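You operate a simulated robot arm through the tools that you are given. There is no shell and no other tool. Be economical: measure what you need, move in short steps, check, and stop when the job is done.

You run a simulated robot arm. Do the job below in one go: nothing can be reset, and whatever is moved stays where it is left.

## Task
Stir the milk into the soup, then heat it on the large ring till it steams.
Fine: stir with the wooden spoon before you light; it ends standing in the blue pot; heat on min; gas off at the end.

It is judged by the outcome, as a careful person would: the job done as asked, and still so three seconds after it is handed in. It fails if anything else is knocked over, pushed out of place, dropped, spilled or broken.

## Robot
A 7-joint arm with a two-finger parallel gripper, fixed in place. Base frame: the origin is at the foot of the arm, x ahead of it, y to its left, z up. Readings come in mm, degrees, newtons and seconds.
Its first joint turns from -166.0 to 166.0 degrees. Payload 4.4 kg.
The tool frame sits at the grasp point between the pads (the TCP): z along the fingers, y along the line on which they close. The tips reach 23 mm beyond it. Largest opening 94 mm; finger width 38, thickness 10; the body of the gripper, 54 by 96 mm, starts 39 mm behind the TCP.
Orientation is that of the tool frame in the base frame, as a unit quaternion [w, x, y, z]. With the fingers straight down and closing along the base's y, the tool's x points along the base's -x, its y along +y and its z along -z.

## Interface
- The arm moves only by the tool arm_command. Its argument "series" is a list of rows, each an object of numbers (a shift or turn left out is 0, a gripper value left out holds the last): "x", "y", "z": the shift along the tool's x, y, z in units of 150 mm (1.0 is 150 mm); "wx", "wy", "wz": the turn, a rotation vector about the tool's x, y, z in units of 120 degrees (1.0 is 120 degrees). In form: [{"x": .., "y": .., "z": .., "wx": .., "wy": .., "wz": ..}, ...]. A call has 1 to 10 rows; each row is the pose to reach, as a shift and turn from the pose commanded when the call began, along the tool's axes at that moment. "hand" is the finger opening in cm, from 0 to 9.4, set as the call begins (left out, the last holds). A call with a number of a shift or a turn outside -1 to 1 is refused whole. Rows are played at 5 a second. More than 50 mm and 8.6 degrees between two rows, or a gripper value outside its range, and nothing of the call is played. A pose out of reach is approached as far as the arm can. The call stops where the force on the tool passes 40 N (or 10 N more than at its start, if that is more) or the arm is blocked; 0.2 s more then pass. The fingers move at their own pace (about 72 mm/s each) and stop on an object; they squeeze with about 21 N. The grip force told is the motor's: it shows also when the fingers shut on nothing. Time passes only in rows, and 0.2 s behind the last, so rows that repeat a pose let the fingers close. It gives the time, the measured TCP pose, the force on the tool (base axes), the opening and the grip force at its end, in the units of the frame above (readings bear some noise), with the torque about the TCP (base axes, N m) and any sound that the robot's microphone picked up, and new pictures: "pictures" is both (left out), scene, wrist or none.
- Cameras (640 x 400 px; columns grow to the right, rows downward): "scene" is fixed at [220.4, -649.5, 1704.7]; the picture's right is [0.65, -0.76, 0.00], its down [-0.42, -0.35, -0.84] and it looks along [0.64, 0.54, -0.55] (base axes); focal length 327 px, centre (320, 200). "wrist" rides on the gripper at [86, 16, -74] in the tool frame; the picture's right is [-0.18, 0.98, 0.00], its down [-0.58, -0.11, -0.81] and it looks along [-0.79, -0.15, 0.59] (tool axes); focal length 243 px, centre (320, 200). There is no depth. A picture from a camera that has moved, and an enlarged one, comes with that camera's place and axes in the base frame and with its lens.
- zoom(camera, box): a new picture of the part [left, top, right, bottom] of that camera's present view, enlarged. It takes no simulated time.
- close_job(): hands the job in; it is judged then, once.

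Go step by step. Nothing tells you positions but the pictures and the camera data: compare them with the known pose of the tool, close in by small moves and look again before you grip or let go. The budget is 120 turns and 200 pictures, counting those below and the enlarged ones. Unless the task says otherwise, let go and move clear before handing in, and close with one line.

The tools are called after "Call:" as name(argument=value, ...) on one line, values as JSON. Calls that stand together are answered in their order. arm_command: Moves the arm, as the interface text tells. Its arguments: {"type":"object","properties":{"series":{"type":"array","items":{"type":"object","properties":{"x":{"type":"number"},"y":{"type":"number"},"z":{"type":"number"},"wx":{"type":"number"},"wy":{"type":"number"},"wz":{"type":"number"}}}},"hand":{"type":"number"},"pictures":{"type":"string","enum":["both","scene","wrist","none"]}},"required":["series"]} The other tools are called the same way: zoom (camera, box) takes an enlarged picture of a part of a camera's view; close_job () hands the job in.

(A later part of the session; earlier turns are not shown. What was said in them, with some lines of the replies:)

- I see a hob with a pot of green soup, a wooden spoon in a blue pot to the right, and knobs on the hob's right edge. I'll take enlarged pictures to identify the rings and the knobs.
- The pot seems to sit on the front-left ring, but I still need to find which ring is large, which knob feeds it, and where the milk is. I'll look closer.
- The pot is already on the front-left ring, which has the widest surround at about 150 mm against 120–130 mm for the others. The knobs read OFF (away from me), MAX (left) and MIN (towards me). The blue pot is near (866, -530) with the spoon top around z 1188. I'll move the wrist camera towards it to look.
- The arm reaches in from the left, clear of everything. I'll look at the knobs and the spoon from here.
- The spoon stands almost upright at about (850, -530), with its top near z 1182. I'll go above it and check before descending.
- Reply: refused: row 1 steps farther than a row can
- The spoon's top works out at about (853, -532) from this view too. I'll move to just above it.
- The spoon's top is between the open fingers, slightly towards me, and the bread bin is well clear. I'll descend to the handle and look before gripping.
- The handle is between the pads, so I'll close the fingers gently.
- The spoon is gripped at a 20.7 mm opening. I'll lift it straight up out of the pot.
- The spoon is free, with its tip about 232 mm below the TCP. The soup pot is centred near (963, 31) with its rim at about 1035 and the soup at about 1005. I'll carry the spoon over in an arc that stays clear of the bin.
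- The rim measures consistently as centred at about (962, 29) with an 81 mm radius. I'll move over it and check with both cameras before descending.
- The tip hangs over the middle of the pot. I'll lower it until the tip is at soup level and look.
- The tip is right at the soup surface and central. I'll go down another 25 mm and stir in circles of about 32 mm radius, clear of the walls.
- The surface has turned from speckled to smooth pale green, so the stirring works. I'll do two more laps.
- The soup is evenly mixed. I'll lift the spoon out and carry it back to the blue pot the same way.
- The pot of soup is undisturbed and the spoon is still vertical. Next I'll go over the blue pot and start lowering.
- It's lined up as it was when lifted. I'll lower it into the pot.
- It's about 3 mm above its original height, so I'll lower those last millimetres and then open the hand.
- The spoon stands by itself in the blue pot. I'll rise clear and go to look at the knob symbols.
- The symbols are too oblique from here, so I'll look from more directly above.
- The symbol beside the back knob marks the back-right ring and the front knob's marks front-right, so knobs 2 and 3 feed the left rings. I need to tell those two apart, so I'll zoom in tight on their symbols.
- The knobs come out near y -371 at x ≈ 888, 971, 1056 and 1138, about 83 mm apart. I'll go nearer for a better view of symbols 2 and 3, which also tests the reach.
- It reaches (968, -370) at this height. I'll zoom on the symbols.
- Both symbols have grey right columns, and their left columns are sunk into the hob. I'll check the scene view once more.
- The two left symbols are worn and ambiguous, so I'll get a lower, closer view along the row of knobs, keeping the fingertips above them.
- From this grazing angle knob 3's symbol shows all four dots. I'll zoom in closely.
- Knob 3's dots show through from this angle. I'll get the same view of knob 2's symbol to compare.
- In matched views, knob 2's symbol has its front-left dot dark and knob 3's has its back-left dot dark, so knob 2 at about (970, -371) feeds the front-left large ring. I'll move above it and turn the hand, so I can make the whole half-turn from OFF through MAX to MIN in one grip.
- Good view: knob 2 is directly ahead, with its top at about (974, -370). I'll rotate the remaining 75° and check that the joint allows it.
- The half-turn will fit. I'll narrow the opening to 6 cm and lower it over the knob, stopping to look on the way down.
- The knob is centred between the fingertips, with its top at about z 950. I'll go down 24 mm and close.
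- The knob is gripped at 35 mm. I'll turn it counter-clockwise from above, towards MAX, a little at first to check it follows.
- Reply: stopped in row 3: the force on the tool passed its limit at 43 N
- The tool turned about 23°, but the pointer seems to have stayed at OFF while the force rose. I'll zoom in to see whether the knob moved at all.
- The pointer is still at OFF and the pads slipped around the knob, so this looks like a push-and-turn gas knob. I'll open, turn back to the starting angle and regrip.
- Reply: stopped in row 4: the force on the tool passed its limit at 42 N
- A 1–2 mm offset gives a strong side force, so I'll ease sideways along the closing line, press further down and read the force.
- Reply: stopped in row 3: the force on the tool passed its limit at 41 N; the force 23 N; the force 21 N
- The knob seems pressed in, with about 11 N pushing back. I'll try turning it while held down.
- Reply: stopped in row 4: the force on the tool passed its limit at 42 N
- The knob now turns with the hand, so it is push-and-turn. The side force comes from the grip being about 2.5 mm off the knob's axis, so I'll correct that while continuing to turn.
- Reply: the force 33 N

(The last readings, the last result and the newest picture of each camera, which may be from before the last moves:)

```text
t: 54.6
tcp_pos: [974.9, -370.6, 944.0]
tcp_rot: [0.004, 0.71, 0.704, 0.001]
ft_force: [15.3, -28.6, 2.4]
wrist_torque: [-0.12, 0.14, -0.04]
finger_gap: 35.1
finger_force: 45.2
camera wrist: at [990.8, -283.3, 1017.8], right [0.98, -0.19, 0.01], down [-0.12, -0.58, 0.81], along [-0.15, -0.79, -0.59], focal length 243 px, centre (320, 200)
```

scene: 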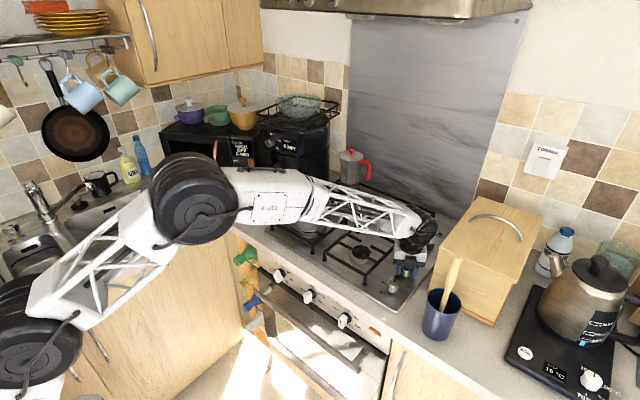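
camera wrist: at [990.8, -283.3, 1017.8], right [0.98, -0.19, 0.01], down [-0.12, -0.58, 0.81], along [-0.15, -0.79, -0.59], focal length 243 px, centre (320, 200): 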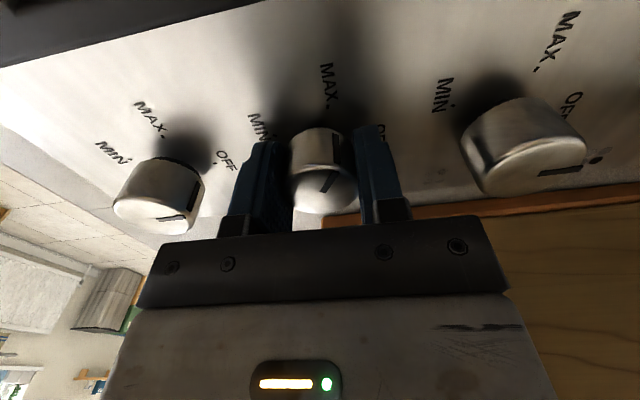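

The knob is turning, now about 55–60° on the way to MAX. I'll relieve the side force and keep going.

Call:
arm_command(series=[{"x": -0.008, "y": 0.004, "wz": -0.04}, {"x": -0.012, "y": 0.005, "wz": -0.1}, {"x": -0.013, "y": 0.005, "wz": -0.16}, {"x": -0.013, "y": 0.005, "wz": -0.22}, {"x": -0.013, "y": 0.005, "wz": -0.28}, {"x": -0.013, "y": 0.005, "wz": -0.34}, {"x": -0.013, "y": 0.005, "wz": -0.4}], pictures="both")

```text
t: 56.3
tcp_pos: [975.1, -370.0, 942.7]
tcp_rot: [0.003, 0.365, 0.931, -0.001]
ft_force: [-1.1, 9.6, 4.7]
wrist_torque: [-0.1, 0.03, -0.01]
finger_gap: 34.9
finger_force: 45.4
stopped in row 7: the force on the tool passed its limit at 44 N (the readings are from after the stop); the commanded pose is now the measured one
camera wrist: at [922.1, -299.4, 1017.0], right [0.8, 0.6, 0.0], down [0.35, -0.47, 0.81], along [0.49, -0.65, -0.59], focal length 243 px, centre (320, 200)
```

scene: 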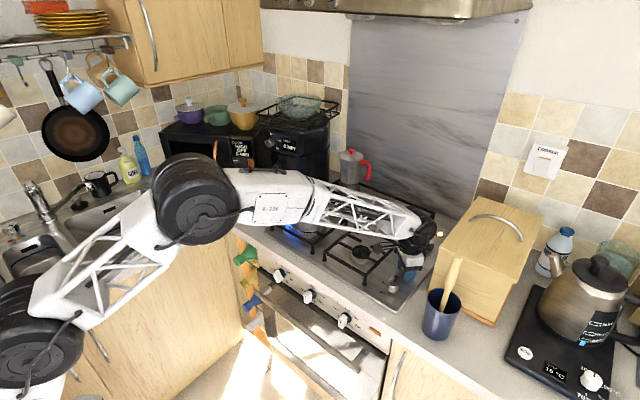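
wrist: 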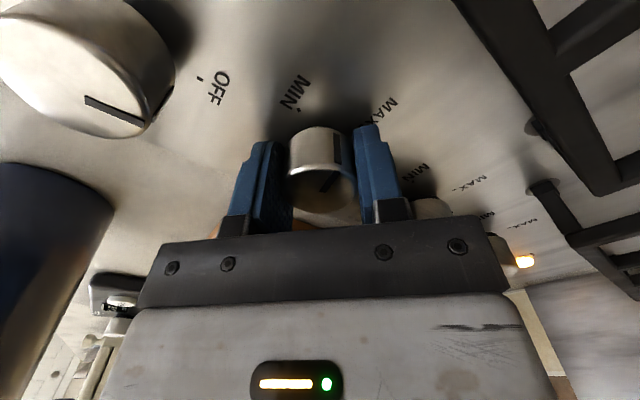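

A blue flame is burning under the soup pot and the HOT lamp is lit, so this is the right knob. It's past MAX, so I'll carry on to MIN.

Call:
arm_command(series=[{"wz": -0.05}, {"wz": -0.11}, {"wz": -0.17}, {"wz": -0.23}, {"wz": -0.29}, {"wz": -0.35}], pictures="wrist")

Call:
zoom(camera="wrist", box=[250, 60, 410, 210])

```text
t: 57.7
tcp_pos: [975.7, -369.5, 942.9]
tcp_rot: [0.004, 0.006, 1.0, -0.002]
ft_force: [16.6, 29.3, 4.8]
wrist_torque: [0.31, -0.87, -0.01]
finger_gap: 34.9
finger_force: 44.5
camera wrist: at [888.4, -352.4, 1016.8], right [0.19, 0.98, 0.0], down [0.57, -0.11, 0.81], along [0.8, -0.16, -0.59], focal length 243 px, centre (320, 200)
```

wrist: 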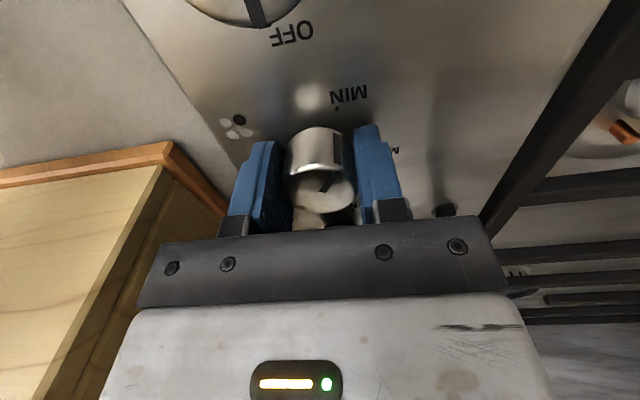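

```text
2.67 times, centred on (330, 135) of wrist
camera zoom: at [888.4, -352.4, 1016.8], right [0.19, 0.98, 0.0], down [0.57, -0.11, 0.81], along [0.8, -0.16, -0.59], focal length 647 px, centre (293, 373)
```

zoom: 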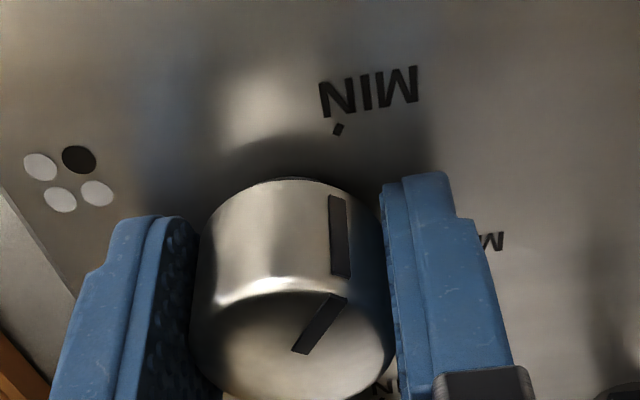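

The pointer lines up with the MIN tick, which sits about 150° round from OFF, with MAX at about 75°. The symbol's dark front-left dot is now plain too. I'll open the hand, rise and check.

Call:
arm_command(series=[{}, {}, {}], hand=6.5, pictures="none")

Call:
arm_command(series=[{"z": -0.15}, {"z": -0.3}, {"z": -0.5}, {"z": -0.7}], pictures="both")

Call:
zoom(camera="scene", box=[260, 170, 360, 260])

Call:
zoom(camera="wrist", box=[260, 0, 400, 120])

```text
t: 58.5
tcp_pos: [974.5, -372.3, 942.4]
tcp_rot: [0.003, 0.007, 1.0, -0.002]
ft_force: [-0.7, 0.0, -0.6]
wrist_torque: [0.0, 0.0, 0.01]
finger_gap: 65.1
finger_force: 0.1
```

```text
t: 59.5
tcp_pos: [975.7, -369.4, 1046.5]
tcp_rot: [0.003, 0.007, 1.0, 0.0]
ft_force: [0.3, -0.9, -0.3]
wrist_torque: [0.02, -0.01, -0.01]
finger_gap: 65.0
finger_force: 0.1
camera wrist: at [888.5, -352.1, 1120.4], right [0.2, 0.98, 0.0], down [0.58, -0.11, 0.81], along [0.79, -0.16, -0.59], focal length 243 px, centre (320, 200)
```

scene: 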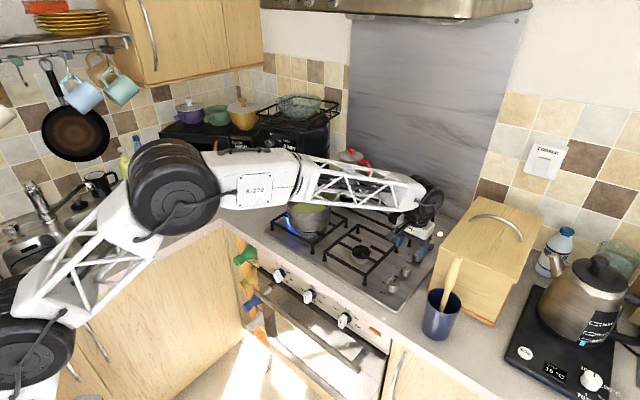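
wrist: 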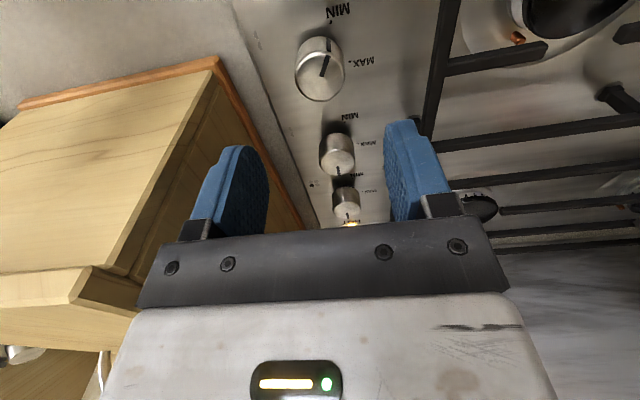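

```text
4.44 times, centred on (310, 215) of scene
camera zoom: at [220.4, -649.5, 1704.7], right [0.65, -0.76, 0.0], down [-0.42, -0.35, -0.84], along [0.64, 0.54, -0.55], focal length 1455 px, centre (364, 133)
```

zoom: 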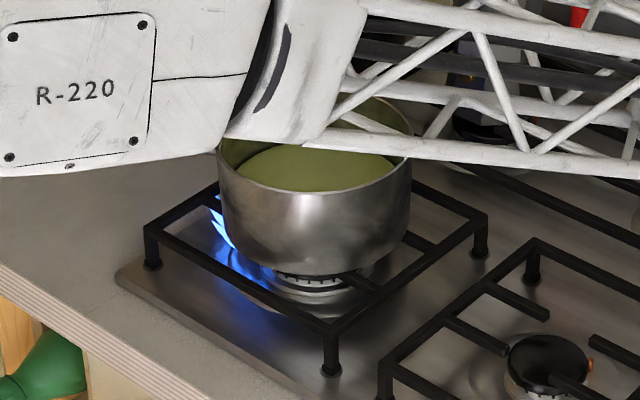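

```text
3.33 times, centred on (330, 60) of wrist
camera zoom: at [888.5, -352.1, 1120.4], right [0.2, 0.98, 0.0], down [0.58, -0.11, 0.81], along [0.79, -0.16, -0.59], focal length 809 px, centre (287, 667)
```

zoom: 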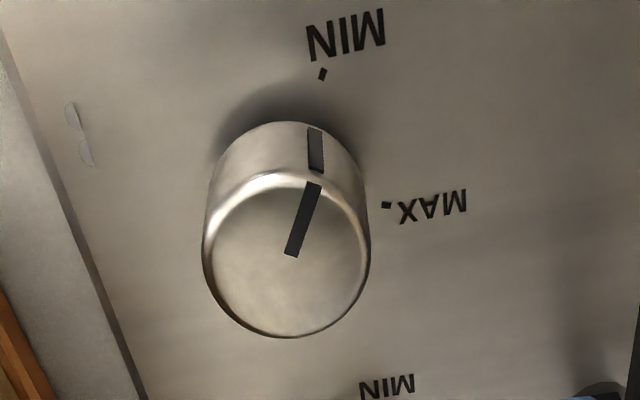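

The flame is on under the soup, and the pointer is on MIN to within about a degree. I'll hold position above the knob and wait for steam.

Call:
arm_command(series=[{}, {}, {}, {}, {}, {}, {}, {}, {}, {}], pictures="none")

Call:
arm_command(series=[{}, {}, {}, {}, {}, {}, {}, {}, {}, {}], pictures="none")

Call:
zoom(camera="scene", box=[240, 120, 380, 260])

```text
t: 61.7
tcp_pos: [976.4, -368.8, 1046.6]
tcp_rot: [0.003, 0.007, 1.0, -0.002]
ft_force: [0.1, 0.1, 0.4]
wrist_torque: [-0.02, -0.04, 0.01]
finger_gap: 65.0
finger_force: 0.1
```

```text
t: 63.9
tcp_pos: [975.6, -369.7, 1047.2]
tcp_rot: [0.004, 0.007, 1.0, -0.002]
ft_force: [0.6, 0.2, -0.5]
wrist_torque: [0.01, -0.02, 0.02]
finger_gap: 65.0
finger_force: 0.1
```

```text
2.86 times, centred on (310, 190) of scene
camera zoom: at [220.4, -649.5, 1704.7], right [0.65, -0.76, 0.0], down [-0.42, -0.35, -0.84], along [0.64, 0.54, -0.55], focal length 936 px, centre (349, 229)
```

zoom: 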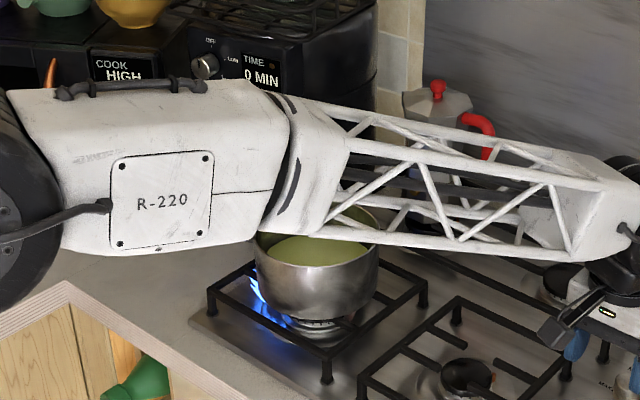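

The arm hides the space above the pot, so I'll raise the hand straight up to clear the view.

Call:
arm_command(series=[{"z": -0.3}, {"z": -0.6}, {"z": -0.9}, {"z": -1}, {"z": -1}, {"z": -1}], pictures="none")

Call:
zoom(camera="scene", box=[240, 120, 380, 260])

```text
t: 65.3
tcp_pos: [972.7, -370.8, 1197.0]
tcp_rot: [0.004, 0.007, 1.0, -0.002]
ft_force: [0.1, 0.0, 0.4]
wrist_torque: [0.0, 0.01, 0.02]
finger_gap: 65.1
finger_force: 0.0
```

```text
2.86 times, centred on (310, 190) of scene
camera zoom: at [220.4, -649.5, 1704.7], right [0.65, -0.76, 0.0], down [-0.42, -0.35, -0.84], along [0.64, 0.54, -0.55], focal length 936 px, centre (349, 229)
```

zoom: 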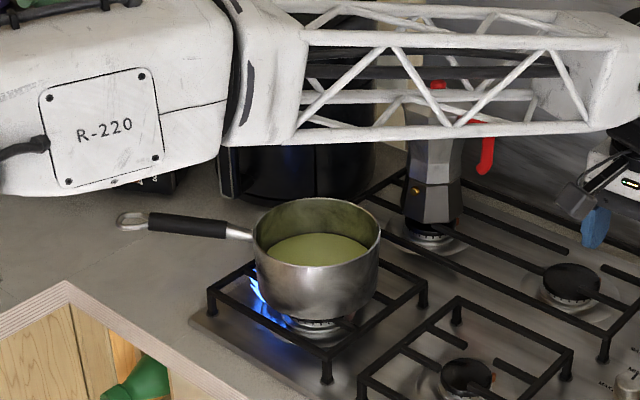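

Now I have a clear view: flame on, no steam yet. I'll wait.

Call:
arm_command(series=[{}, {}, {}, {}, {}, {}, {}, {}, {}, {}], pictures="none")

Call:
arm_command(series=[{}, {}, {}, {}, {}, {}, {}, {}, {}, {}], pictures="none")

Call:
arm_command(series=[{}, {}, {}, {}, {}, {}, {}, {}, {}, {}], pictures="none")

Call:
zoom(camera="scene", box=[240, 120, 380, 260])

```text
t: 67.5
tcp_pos: [972.3, -370.9, 1197.6]
tcp_rot: [0.004, 0.007, 1.0, -0.002]
ft_force: [-0.2, 0.3, 0.2]
wrist_torque: [0.0, 0.02, 0.02]
finger_gap: 64.9
finger_force: 0.0
```

```text
t: 69.7
tcp_pos: [973.0, -370.9, 1197.9]
tcp_rot: [0.004, 0.007, 1.0, -0.001]
ft_force: [0.1, -0.3, -0.3]
wrist_torque: [-0.04, -0.04, -0.01]
finger_gap: 65.0
finger_force: 0.0
```

```text
t: 71.9
tcp_pos: [972.6, -370.5, 1196.4]
tcp_rot: [0.004, 0.007, 1.0, -0.002]
ft_force: [0.0, -0.6, 0.2]
wrist_torque: [-0.01, 0.0, 0.03]
finger_gap: 65.1
finger_force: 0.2
```

```text
2.86 times, centred on (310, 190) of scene
camera zoom: at [220.4, -649.5, 1704.7], right [0.65, -0.76, 0.0], down [-0.42, -0.35, -0.84], along [0.64, 0.54, -0.55], focal length 936 px, centre (349, 229)
```

zoom: 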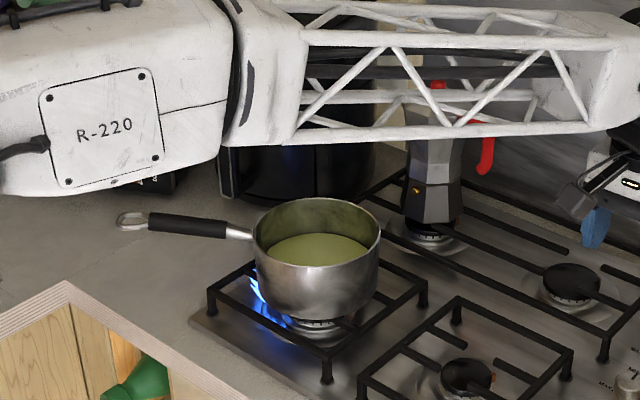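

No steam yet, so I'll keep waiting.

Call:
arm_command(series=[{}, {}, {}, {}, {}, {}, {}, {}, {}, {}], pictures="none")

Call:
arm_command(series=[{}, {}, {}, {}, {}, {}, {}, {}, {}, {}], pictures="none")

Call:
arm_command(series=[{}, {}, {}, {}, {}, {}, {}, {}, {}, {}], pictures="none")

Call:
zoom(camera="scene", box=[240, 120, 380, 260])

```text
t: 74.1
tcp_pos: [973.1, -369.8, 1196.3]
tcp_rot: [0.003, 0.008, 1.0, -0.002]
ft_force: [-0.5, 0.9, -0.2]
wrist_torque: [0.05, 0.02, 0.0]
finger_gap: 64.9
finger_force: 0.1
```

```text
t: 76.3
tcp_pos: [972.0, -371.0, 1197.2]
tcp_rot: [0.002, 0.007, 1.0, -0.001]
ft_force: [-0.1, 0.3, -0.5]
wrist_torque: [0.0, 0.05, 0.0]
finger_gap: 65.0
finger_force: 0.0
```

```text
t: 78.5
tcp_pos: [973.3, -369.0, 1197.0]
tcp_rot: [0.004, 0.007, 1.0, -0.002]
ft_force: [-0.3, -0.1, 0.4]
wrist_torque: [0.01, 0.0, 0.01]
finger_gap: 65.1
finger_force: 0.1
```

```text
2.86 times, centred on (310, 190) of scene
camera zoom: at [220.4, -649.5, 1704.7], right [0.65, -0.76, 0.0], down [-0.42, -0.35, -0.84], along [0.64, 0.54, -0.55], focal length 936 px, centre (349, 229)
```

zoom: 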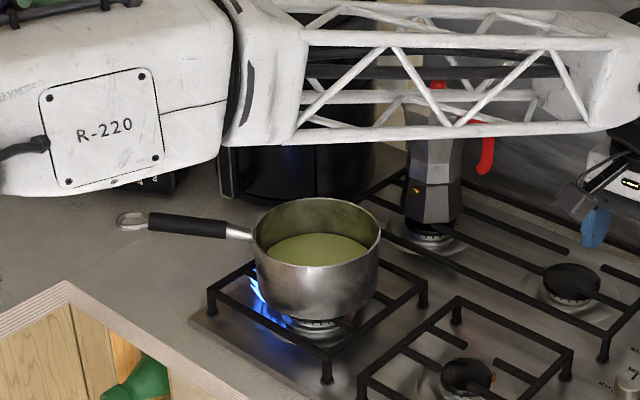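

Still no steam, and the flame is steady. I'll wait longer.

Call:
arm_command(series=[{}, {}, {}, {}, {}, {}, {}, {}, {}, {}], pictures="none")

Call:
arm_command(series=[{}, {}, {}, {}, {}, {}, {}, {}, {}, {}], pictures="none")

Call:
arm_command(series=[{}, {}, {}, {}, {}, {}, {}, {}, {}, {}], pictures="none")

Call:
zoom(camera="scene", box=[240, 120, 380, 260])

Call:
arm_command(series=[{}, {}, {}, {}, {}, {}, {}, {}, {}, {}], pictures="none")

Call:
arm_command(series=[{}, {}, {}, {}, {}, {}, {}, {}, {}, {}], pictures="none")

Call:
zoom(camera="scene", box=[240, 120, 380, 260])

```text
t: 80.7
tcp_pos: [972.6, -369.8, 1197.3]
tcp_rot: [0.003, 0.007, 1.0, -0.002]
ft_force: [-0.4, 0.0, -0.3]
wrist_torque: [-0.01, -0.01, -0.02]
finger_gap: 64.8
finger_force: 0.1
```

```text
t: 82.9
tcp_pos: [972.4, -370.2, 1198.1]
tcp_rot: [0.004, 0.007, 1.0, -0.002]
ft_force: [0.2, -0.5, -0.5]
wrist_torque: [0.02, 0.03, 0.04]
finger_gap: 64.9
finger_force: 0.0
```

```text
t: 85.1
tcp_pos: [973.1, -370.0, 1195.0]
tcp_rot: [0.004, 0.007, 1.0, -0.001]
ft_force: [-0.4, -0.3, 0.0]
wrist_torque: [0.01, 0.0, 0.01]
finger_gap: 65.0
finger_force: 0.1
```

```text
2.86 times, centred on (310, 190) of scene
camera zoom: at [220.4, -649.5, 1704.7], right [0.65, -0.76, 0.0], down [-0.42, -0.35, -0.84], along [0.64, 0.54, -0.55], focal length 936 px, centre (349, 229)
```

zoom: 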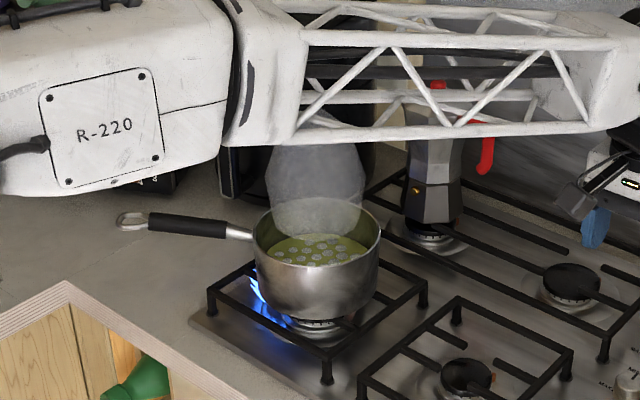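

```text
t: 87.3
tcp_pos: [973.3, -370.3, 1197.0]
tcp_rot: [0.004, 0.007, 1.0, -0.001]
ft_force: [-0.4, 0.6, -0.2]
wrist_torque: [-0.03, 0.0, 0.03]
finger_gap: 64.8
finger_force: 0.1
```

```text
t: 89.5
tcp_pos: [972.8, -370.0, 1198.5]
tcp_rot: [0.003, 0.006, 1.0, -0.002]
ft_force: [0.2, -0.5, 0.2]
wrist_torque: [-0.02, 0.0, -0.01]
finger_gap: 64.7
finger_force: 0.0
```

```text
2.86 times, centred on (310, 190) of scene
camera zoom: at [220.4, -649.5, 1704.7], right [0.65, -0.76, 0.0], down [-0.42, -0.35, -0.84], along [0.64, 0.54, -0.55], focal length 936 px, centre (349, 229)
```

zoom: 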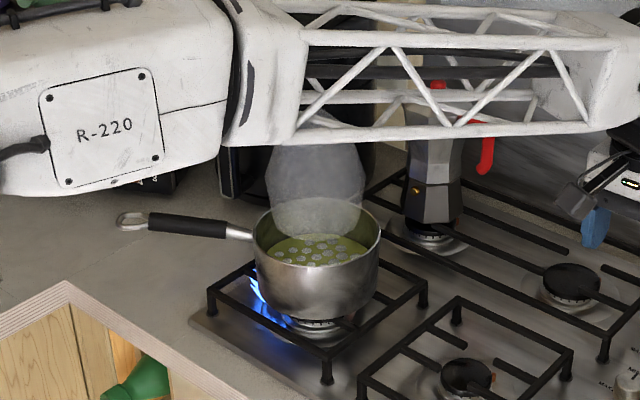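

It's steaming, with bubbles on the soup. I'll go straight down to the knob and turn the gas off.

Call:
arm_command(series=[{"z": 0.33}, {"z": 0.66}, {"z": 0.98}], pictures="none")

Call:
arm_command(series=[{"z": 0.25, "y": 0.007}, {"z": 0.45, "y": 0.007}, {"z": 0.6, "y": 0.007}, {"z": 0.68, "y": 0.007}, {"z": 0.68, "y": 0.007}], pictures="none")

Call:
arm_command(series=[{}, {}, {}, {}], hand=0, pictures="wrist")

```text
t: 90.3
tcp_pos: [975.5, -369.9, 1051.8]
tcp_rot: [0.005, 0.007, 1.0, -0.003]
ft_force: [-0.4, -0.2, 0.7]
wrist_torque: [0.0, 0.0, 0.02]
finger_gap: 64.9
finger_force: 0.0
```

```text
t: 91.5
tcp_pos: [976.4, -370.4, 946.8]
tcp_rot: [0.003, 0.006, 1.0, -0.001]
ft_force: [0.5, -0.4, 0.7]
wrist_torque: [-0.01, -0.01, 0.0]
finger_gap: 64.9
finger_force: 0.2
```

```text
t: 92.5
tcp_pos: [976.2, -369.5, 947.5]
tcp_rot: [0.003, 0.008, 1.0, -0.001]
ft_force: [-1.4, 6.2, -0.4]
wrist_torque: [0.16, 0.02, 0.01]
finger_gap: 35.3
finger_force: 45.1
camera wrist: at [889.3, -352.2, 1022.2], right [0.2, 0.98, 0.0], down [0.57, -0.11, 0.81], along [0.79, -0.16, -0.59], focal length 243 px, centre (320, 200)
```

wrist: 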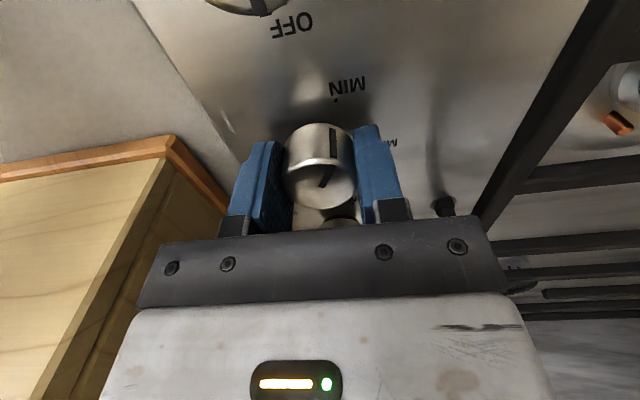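

Gripped with little side force. I'll turn it clockwise back through MAX towards OFF.

Call:
arm_command(series=[{"wz": 0.05, "x": 0.004}, {"wz": 0.11, "x": 0.007}, {"wz": 0.17, "x": 0.007}, {"wz": 0.23, "x": 0.007}, {"wz": 0.29, "x": 0.007}, {"wz": 0.35, "x": 0.007}, {"wz": 0.41, "x": 0.007}], pictures="wrist")

```text
t: 94.1
tcp_pos: [973.3, -370.1, 948.2]
tcp_rot: [0.003, 0.423, 0.906, 0.0]
ft_force: [17.8, 0.3, -2.7]
wrist_torque: [-0.62, -0.38, 0.02]
finger_gap: 35.0
finger_force: 45.0
camera wrist: at [930.9, -292.6, 1022.6], right [0.87, 0.49, 0.0], down [0.28, -0.51, 0.81], along [0.4, -0.7, -0.59], focal length 243 px, centre (320, 200)
```

wrist: 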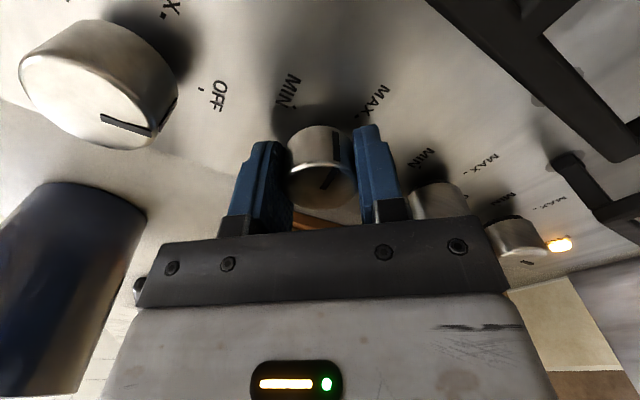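

Call:
arm_command(series=[{"wz": 0.05, "x": -0.004, "y": 0.004}, {"wz": 0.11, "x": -0.004, "y": 0.005}, {"wz": 0.17, "x": -0.004, "y": 0.005}, {"wz": 0.23, "x": -0.004, "y": 0.005}, {"wz": 0.29, "x": -0.004, "y": 0.005}, {"wz": 0.35, "x": -0.004, "y": 0.005}, {"wz": 0.41, "x": -0.004, "y": 0.005}], pictures="wrist")

```text
t: 95.7
tcp_pos: [976.5, -369.5, 947.5]
tcp_rot: [0.004, 0.762, 0.648, 0.001]
ft_force: [2.5, 9.8, -2.8]
wrist_torque: [-0.78, 0.36, 0.0]
finger_gap: 34.8
finger_force: 45.1
camera wrist: at [1004.0, -286.5, 1023.1], right [0.94, -0.34, 0.01], down [-0.21, -0.55, 0.81], along [-0.27, -0.76, -0.59], focal length 243 px, centre (320, 200)
```

wrist: 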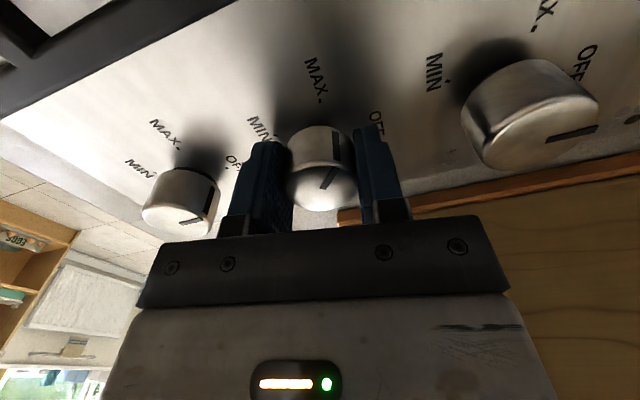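

Call:
arm_command(series=[{"wz": 0.05}, {"wz": 0.11, "x": 0.003}, {"wz": 0.17, "x": 0.004}, {"wz": 0.23, "x": 0.004}, {"wz": 0.29, "x": 0.004}, {"wz": 0.35, "x": 0.004}, {"wz": 0.4, "x": 0.004}, {"wz": 0.44, "x": 0.004}], pictures="both")

Call:
zoom(camera="wrist", box=[260, 50, 400, 210])

Call:
zoom(camera="scene", box=[260, 170, 360, 260])

```text
t: 97.5
tcp_pos: [975.5, -368.7, 948.1]
tcp_rot: [0.002, 0.97, 0.242, 0.003]
ft_force: [12.6, -9.0, -3.3]
wrist_torque: [0.07, -0.06, 0.88]
finger_gap: 35.4
finger_force: 45.1
camera wrist: at [1058.7, -342.8, 1023.7], right [0.3, -0.95, 0.0], down [-0.57, -0.17, 0.8], along [-0.77, -0.24, -0.6], focal length 243 px, centre (320, 200)
```

scene: 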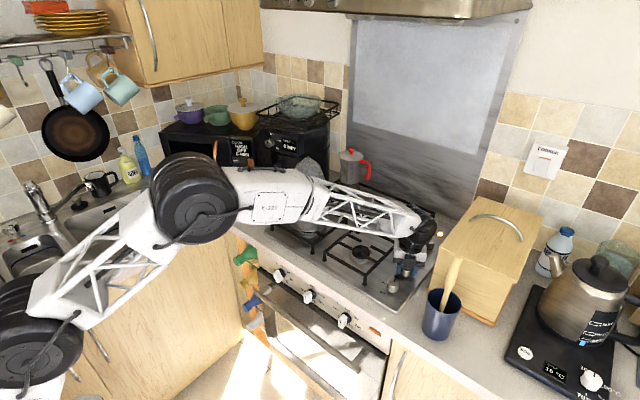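
wrist: 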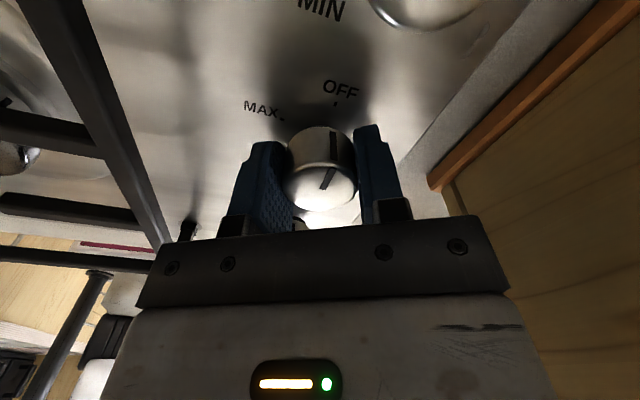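

```text
2.50 times, centred on (330, 130) of wrist
camera zoom: at [1058.7, -342.8, 1023.7], right [0.3, -0.95, 0.0], down [-0.57, -0.17, 0.8], along [-0.77, -0.24, -0.6], focal length 606 px, centre (295, 375)
```

zoom: 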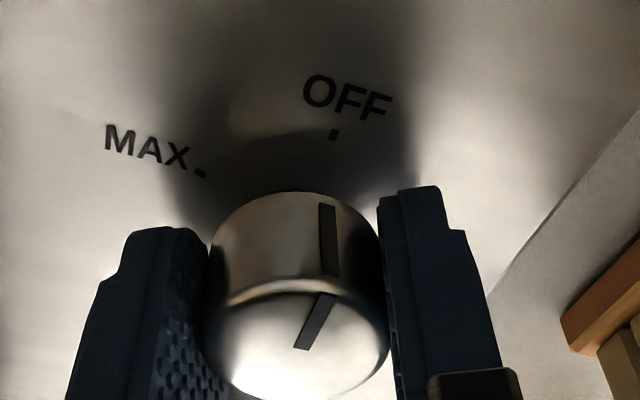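

```text
4.44 times, centred on (310, 215) of scene
camera zoom: at [220.4, -649.5, 1704.7], right [0.65, -0.76, 0.0], down [-0.42, -0.35, -0.84], along [0.64, 0.54, -0.55], focal length 1455 px, centre (364, 133)
```

zoom: 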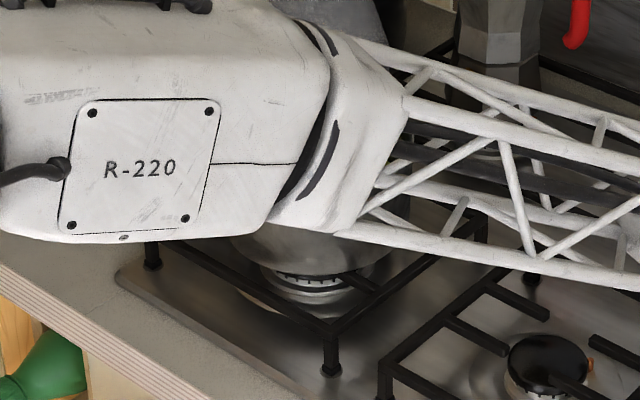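

The flame is out and the pointer is against its stop at OFF. I'll release and rise clear.

Call:
arm_command(series=[{"wz": -0.02}, {"wz": -0.02}, {"wz": -0.02}, {"wz": -0.02}], hand=6.5, pictures="none")

Call:
arm_command(series=[{"z": -0.15}, {"z": -0.3}, {"z": -0.6}, {"z": -0.9}, {"z": -1}], pictures="none")

Call:
arm_command(series=[{"z": -0.3}, {"z": -0.6}, {"z": -0.9}, {"z": -1}, {"z": -1}], pictures="both")

Call:
zoom(camera="scene", box=[240, 140, 400, 260])

Call:
zoom(camera="scene", box=[370, 220, 490, 350])

```text
t: 98.5
tcp_pos: [974.8, -369.2, 948.8]
tcp_rot: [0.002, 0.965, 0.262, 0.002]
ft_force: [-0.2, -0.5, -1.0]
wrist_torque: [0.04, 0.02, 0.0]
finger_gap: 64.8
finger_force: 0.1
```

```text
t: 99.7
tcp_pos: [974.1, -367.4, 1099.2]
tcp_rot: [0.002, 0.965, 0.263, 0.003]
ft_force: [-0.9, 0.2, -0.2]
wrist_torque: [0.02, -0.01, -0.01]
finger_gap: 65.1
finger_force: 0.1
```

```text
t: 100.9
tcp_pos: [971.9, -369.9, 1247.8]
tcp_rot: [0.003, 0.965, 0.261, 0.002]
ft_force: [-0.1, -0.3, 0.5]
wrist_torque: [0.03, -0.03, 0.01]
finger_gap: 65.2
finger_force: 0.0
camera wrist: at [1054.3, -339.7, 1323.4], right [0.34, -0.94, 0.0], down [-0.56, -0.2, 0.8], along [-0.75, -0.27, -0.6], focal length 243 px, centre (320, 200)
```

scene: 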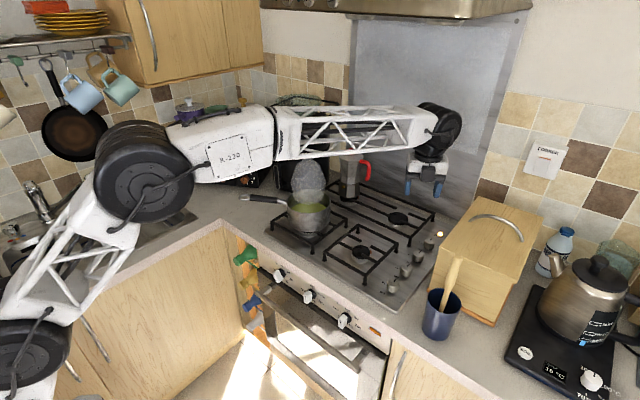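
wrist: 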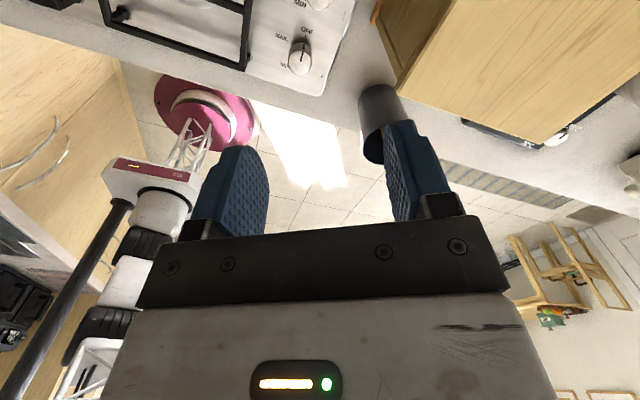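

```text
3.33 times, centred on (320, 200) of scene
camera zoom: at [220.4, -649.5, 1704.7], right [0.65, -0.76, 0.0], down [-0.42, -0.35, -0.84], along [0.64, 0.54, -0.55], focal length 1091 px, centre (320, 200)
```

zoom: 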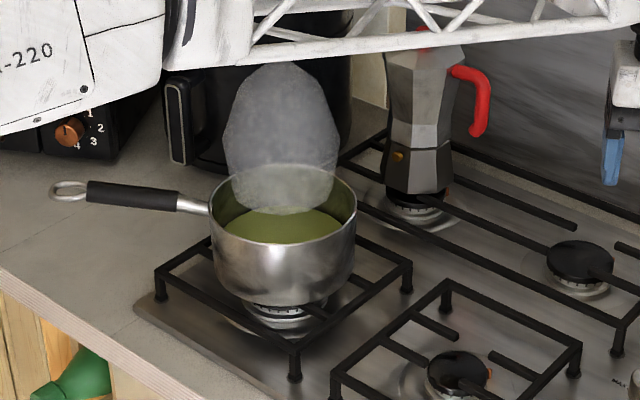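

```text
3.08 times, centred on (430, 285) of scene
camera zoom: at [220.4, -649.5, 1704.7], right [0.65, -0.76, 0.0], down [-0.42, -0.35, -0.84], along [0.64, 0.54, -0.55], focal length 1008 px, centre (-18, -62)
```

zoom: 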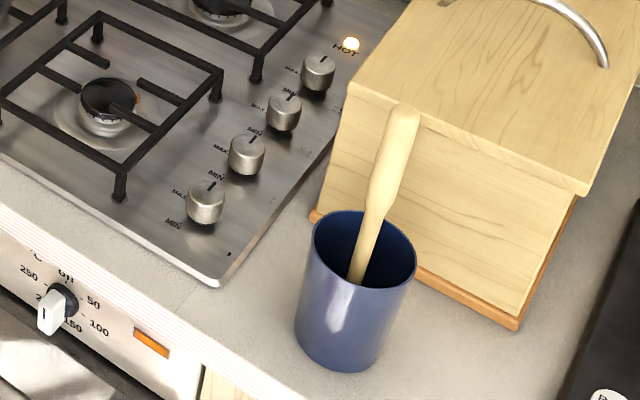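

All four knobs are at OFF, the flame is out and the soup is steaming and evenly mixed. The spoon stands in the blue pot and the arm is clear, so I'm handing in.

Call:
close_job()

```text
The job is handed in.
```

The milk is stirred into the soup, which was heated on the large ring at min until it steamed; the gas is off and the wooden spoon is standing in the blue pot.
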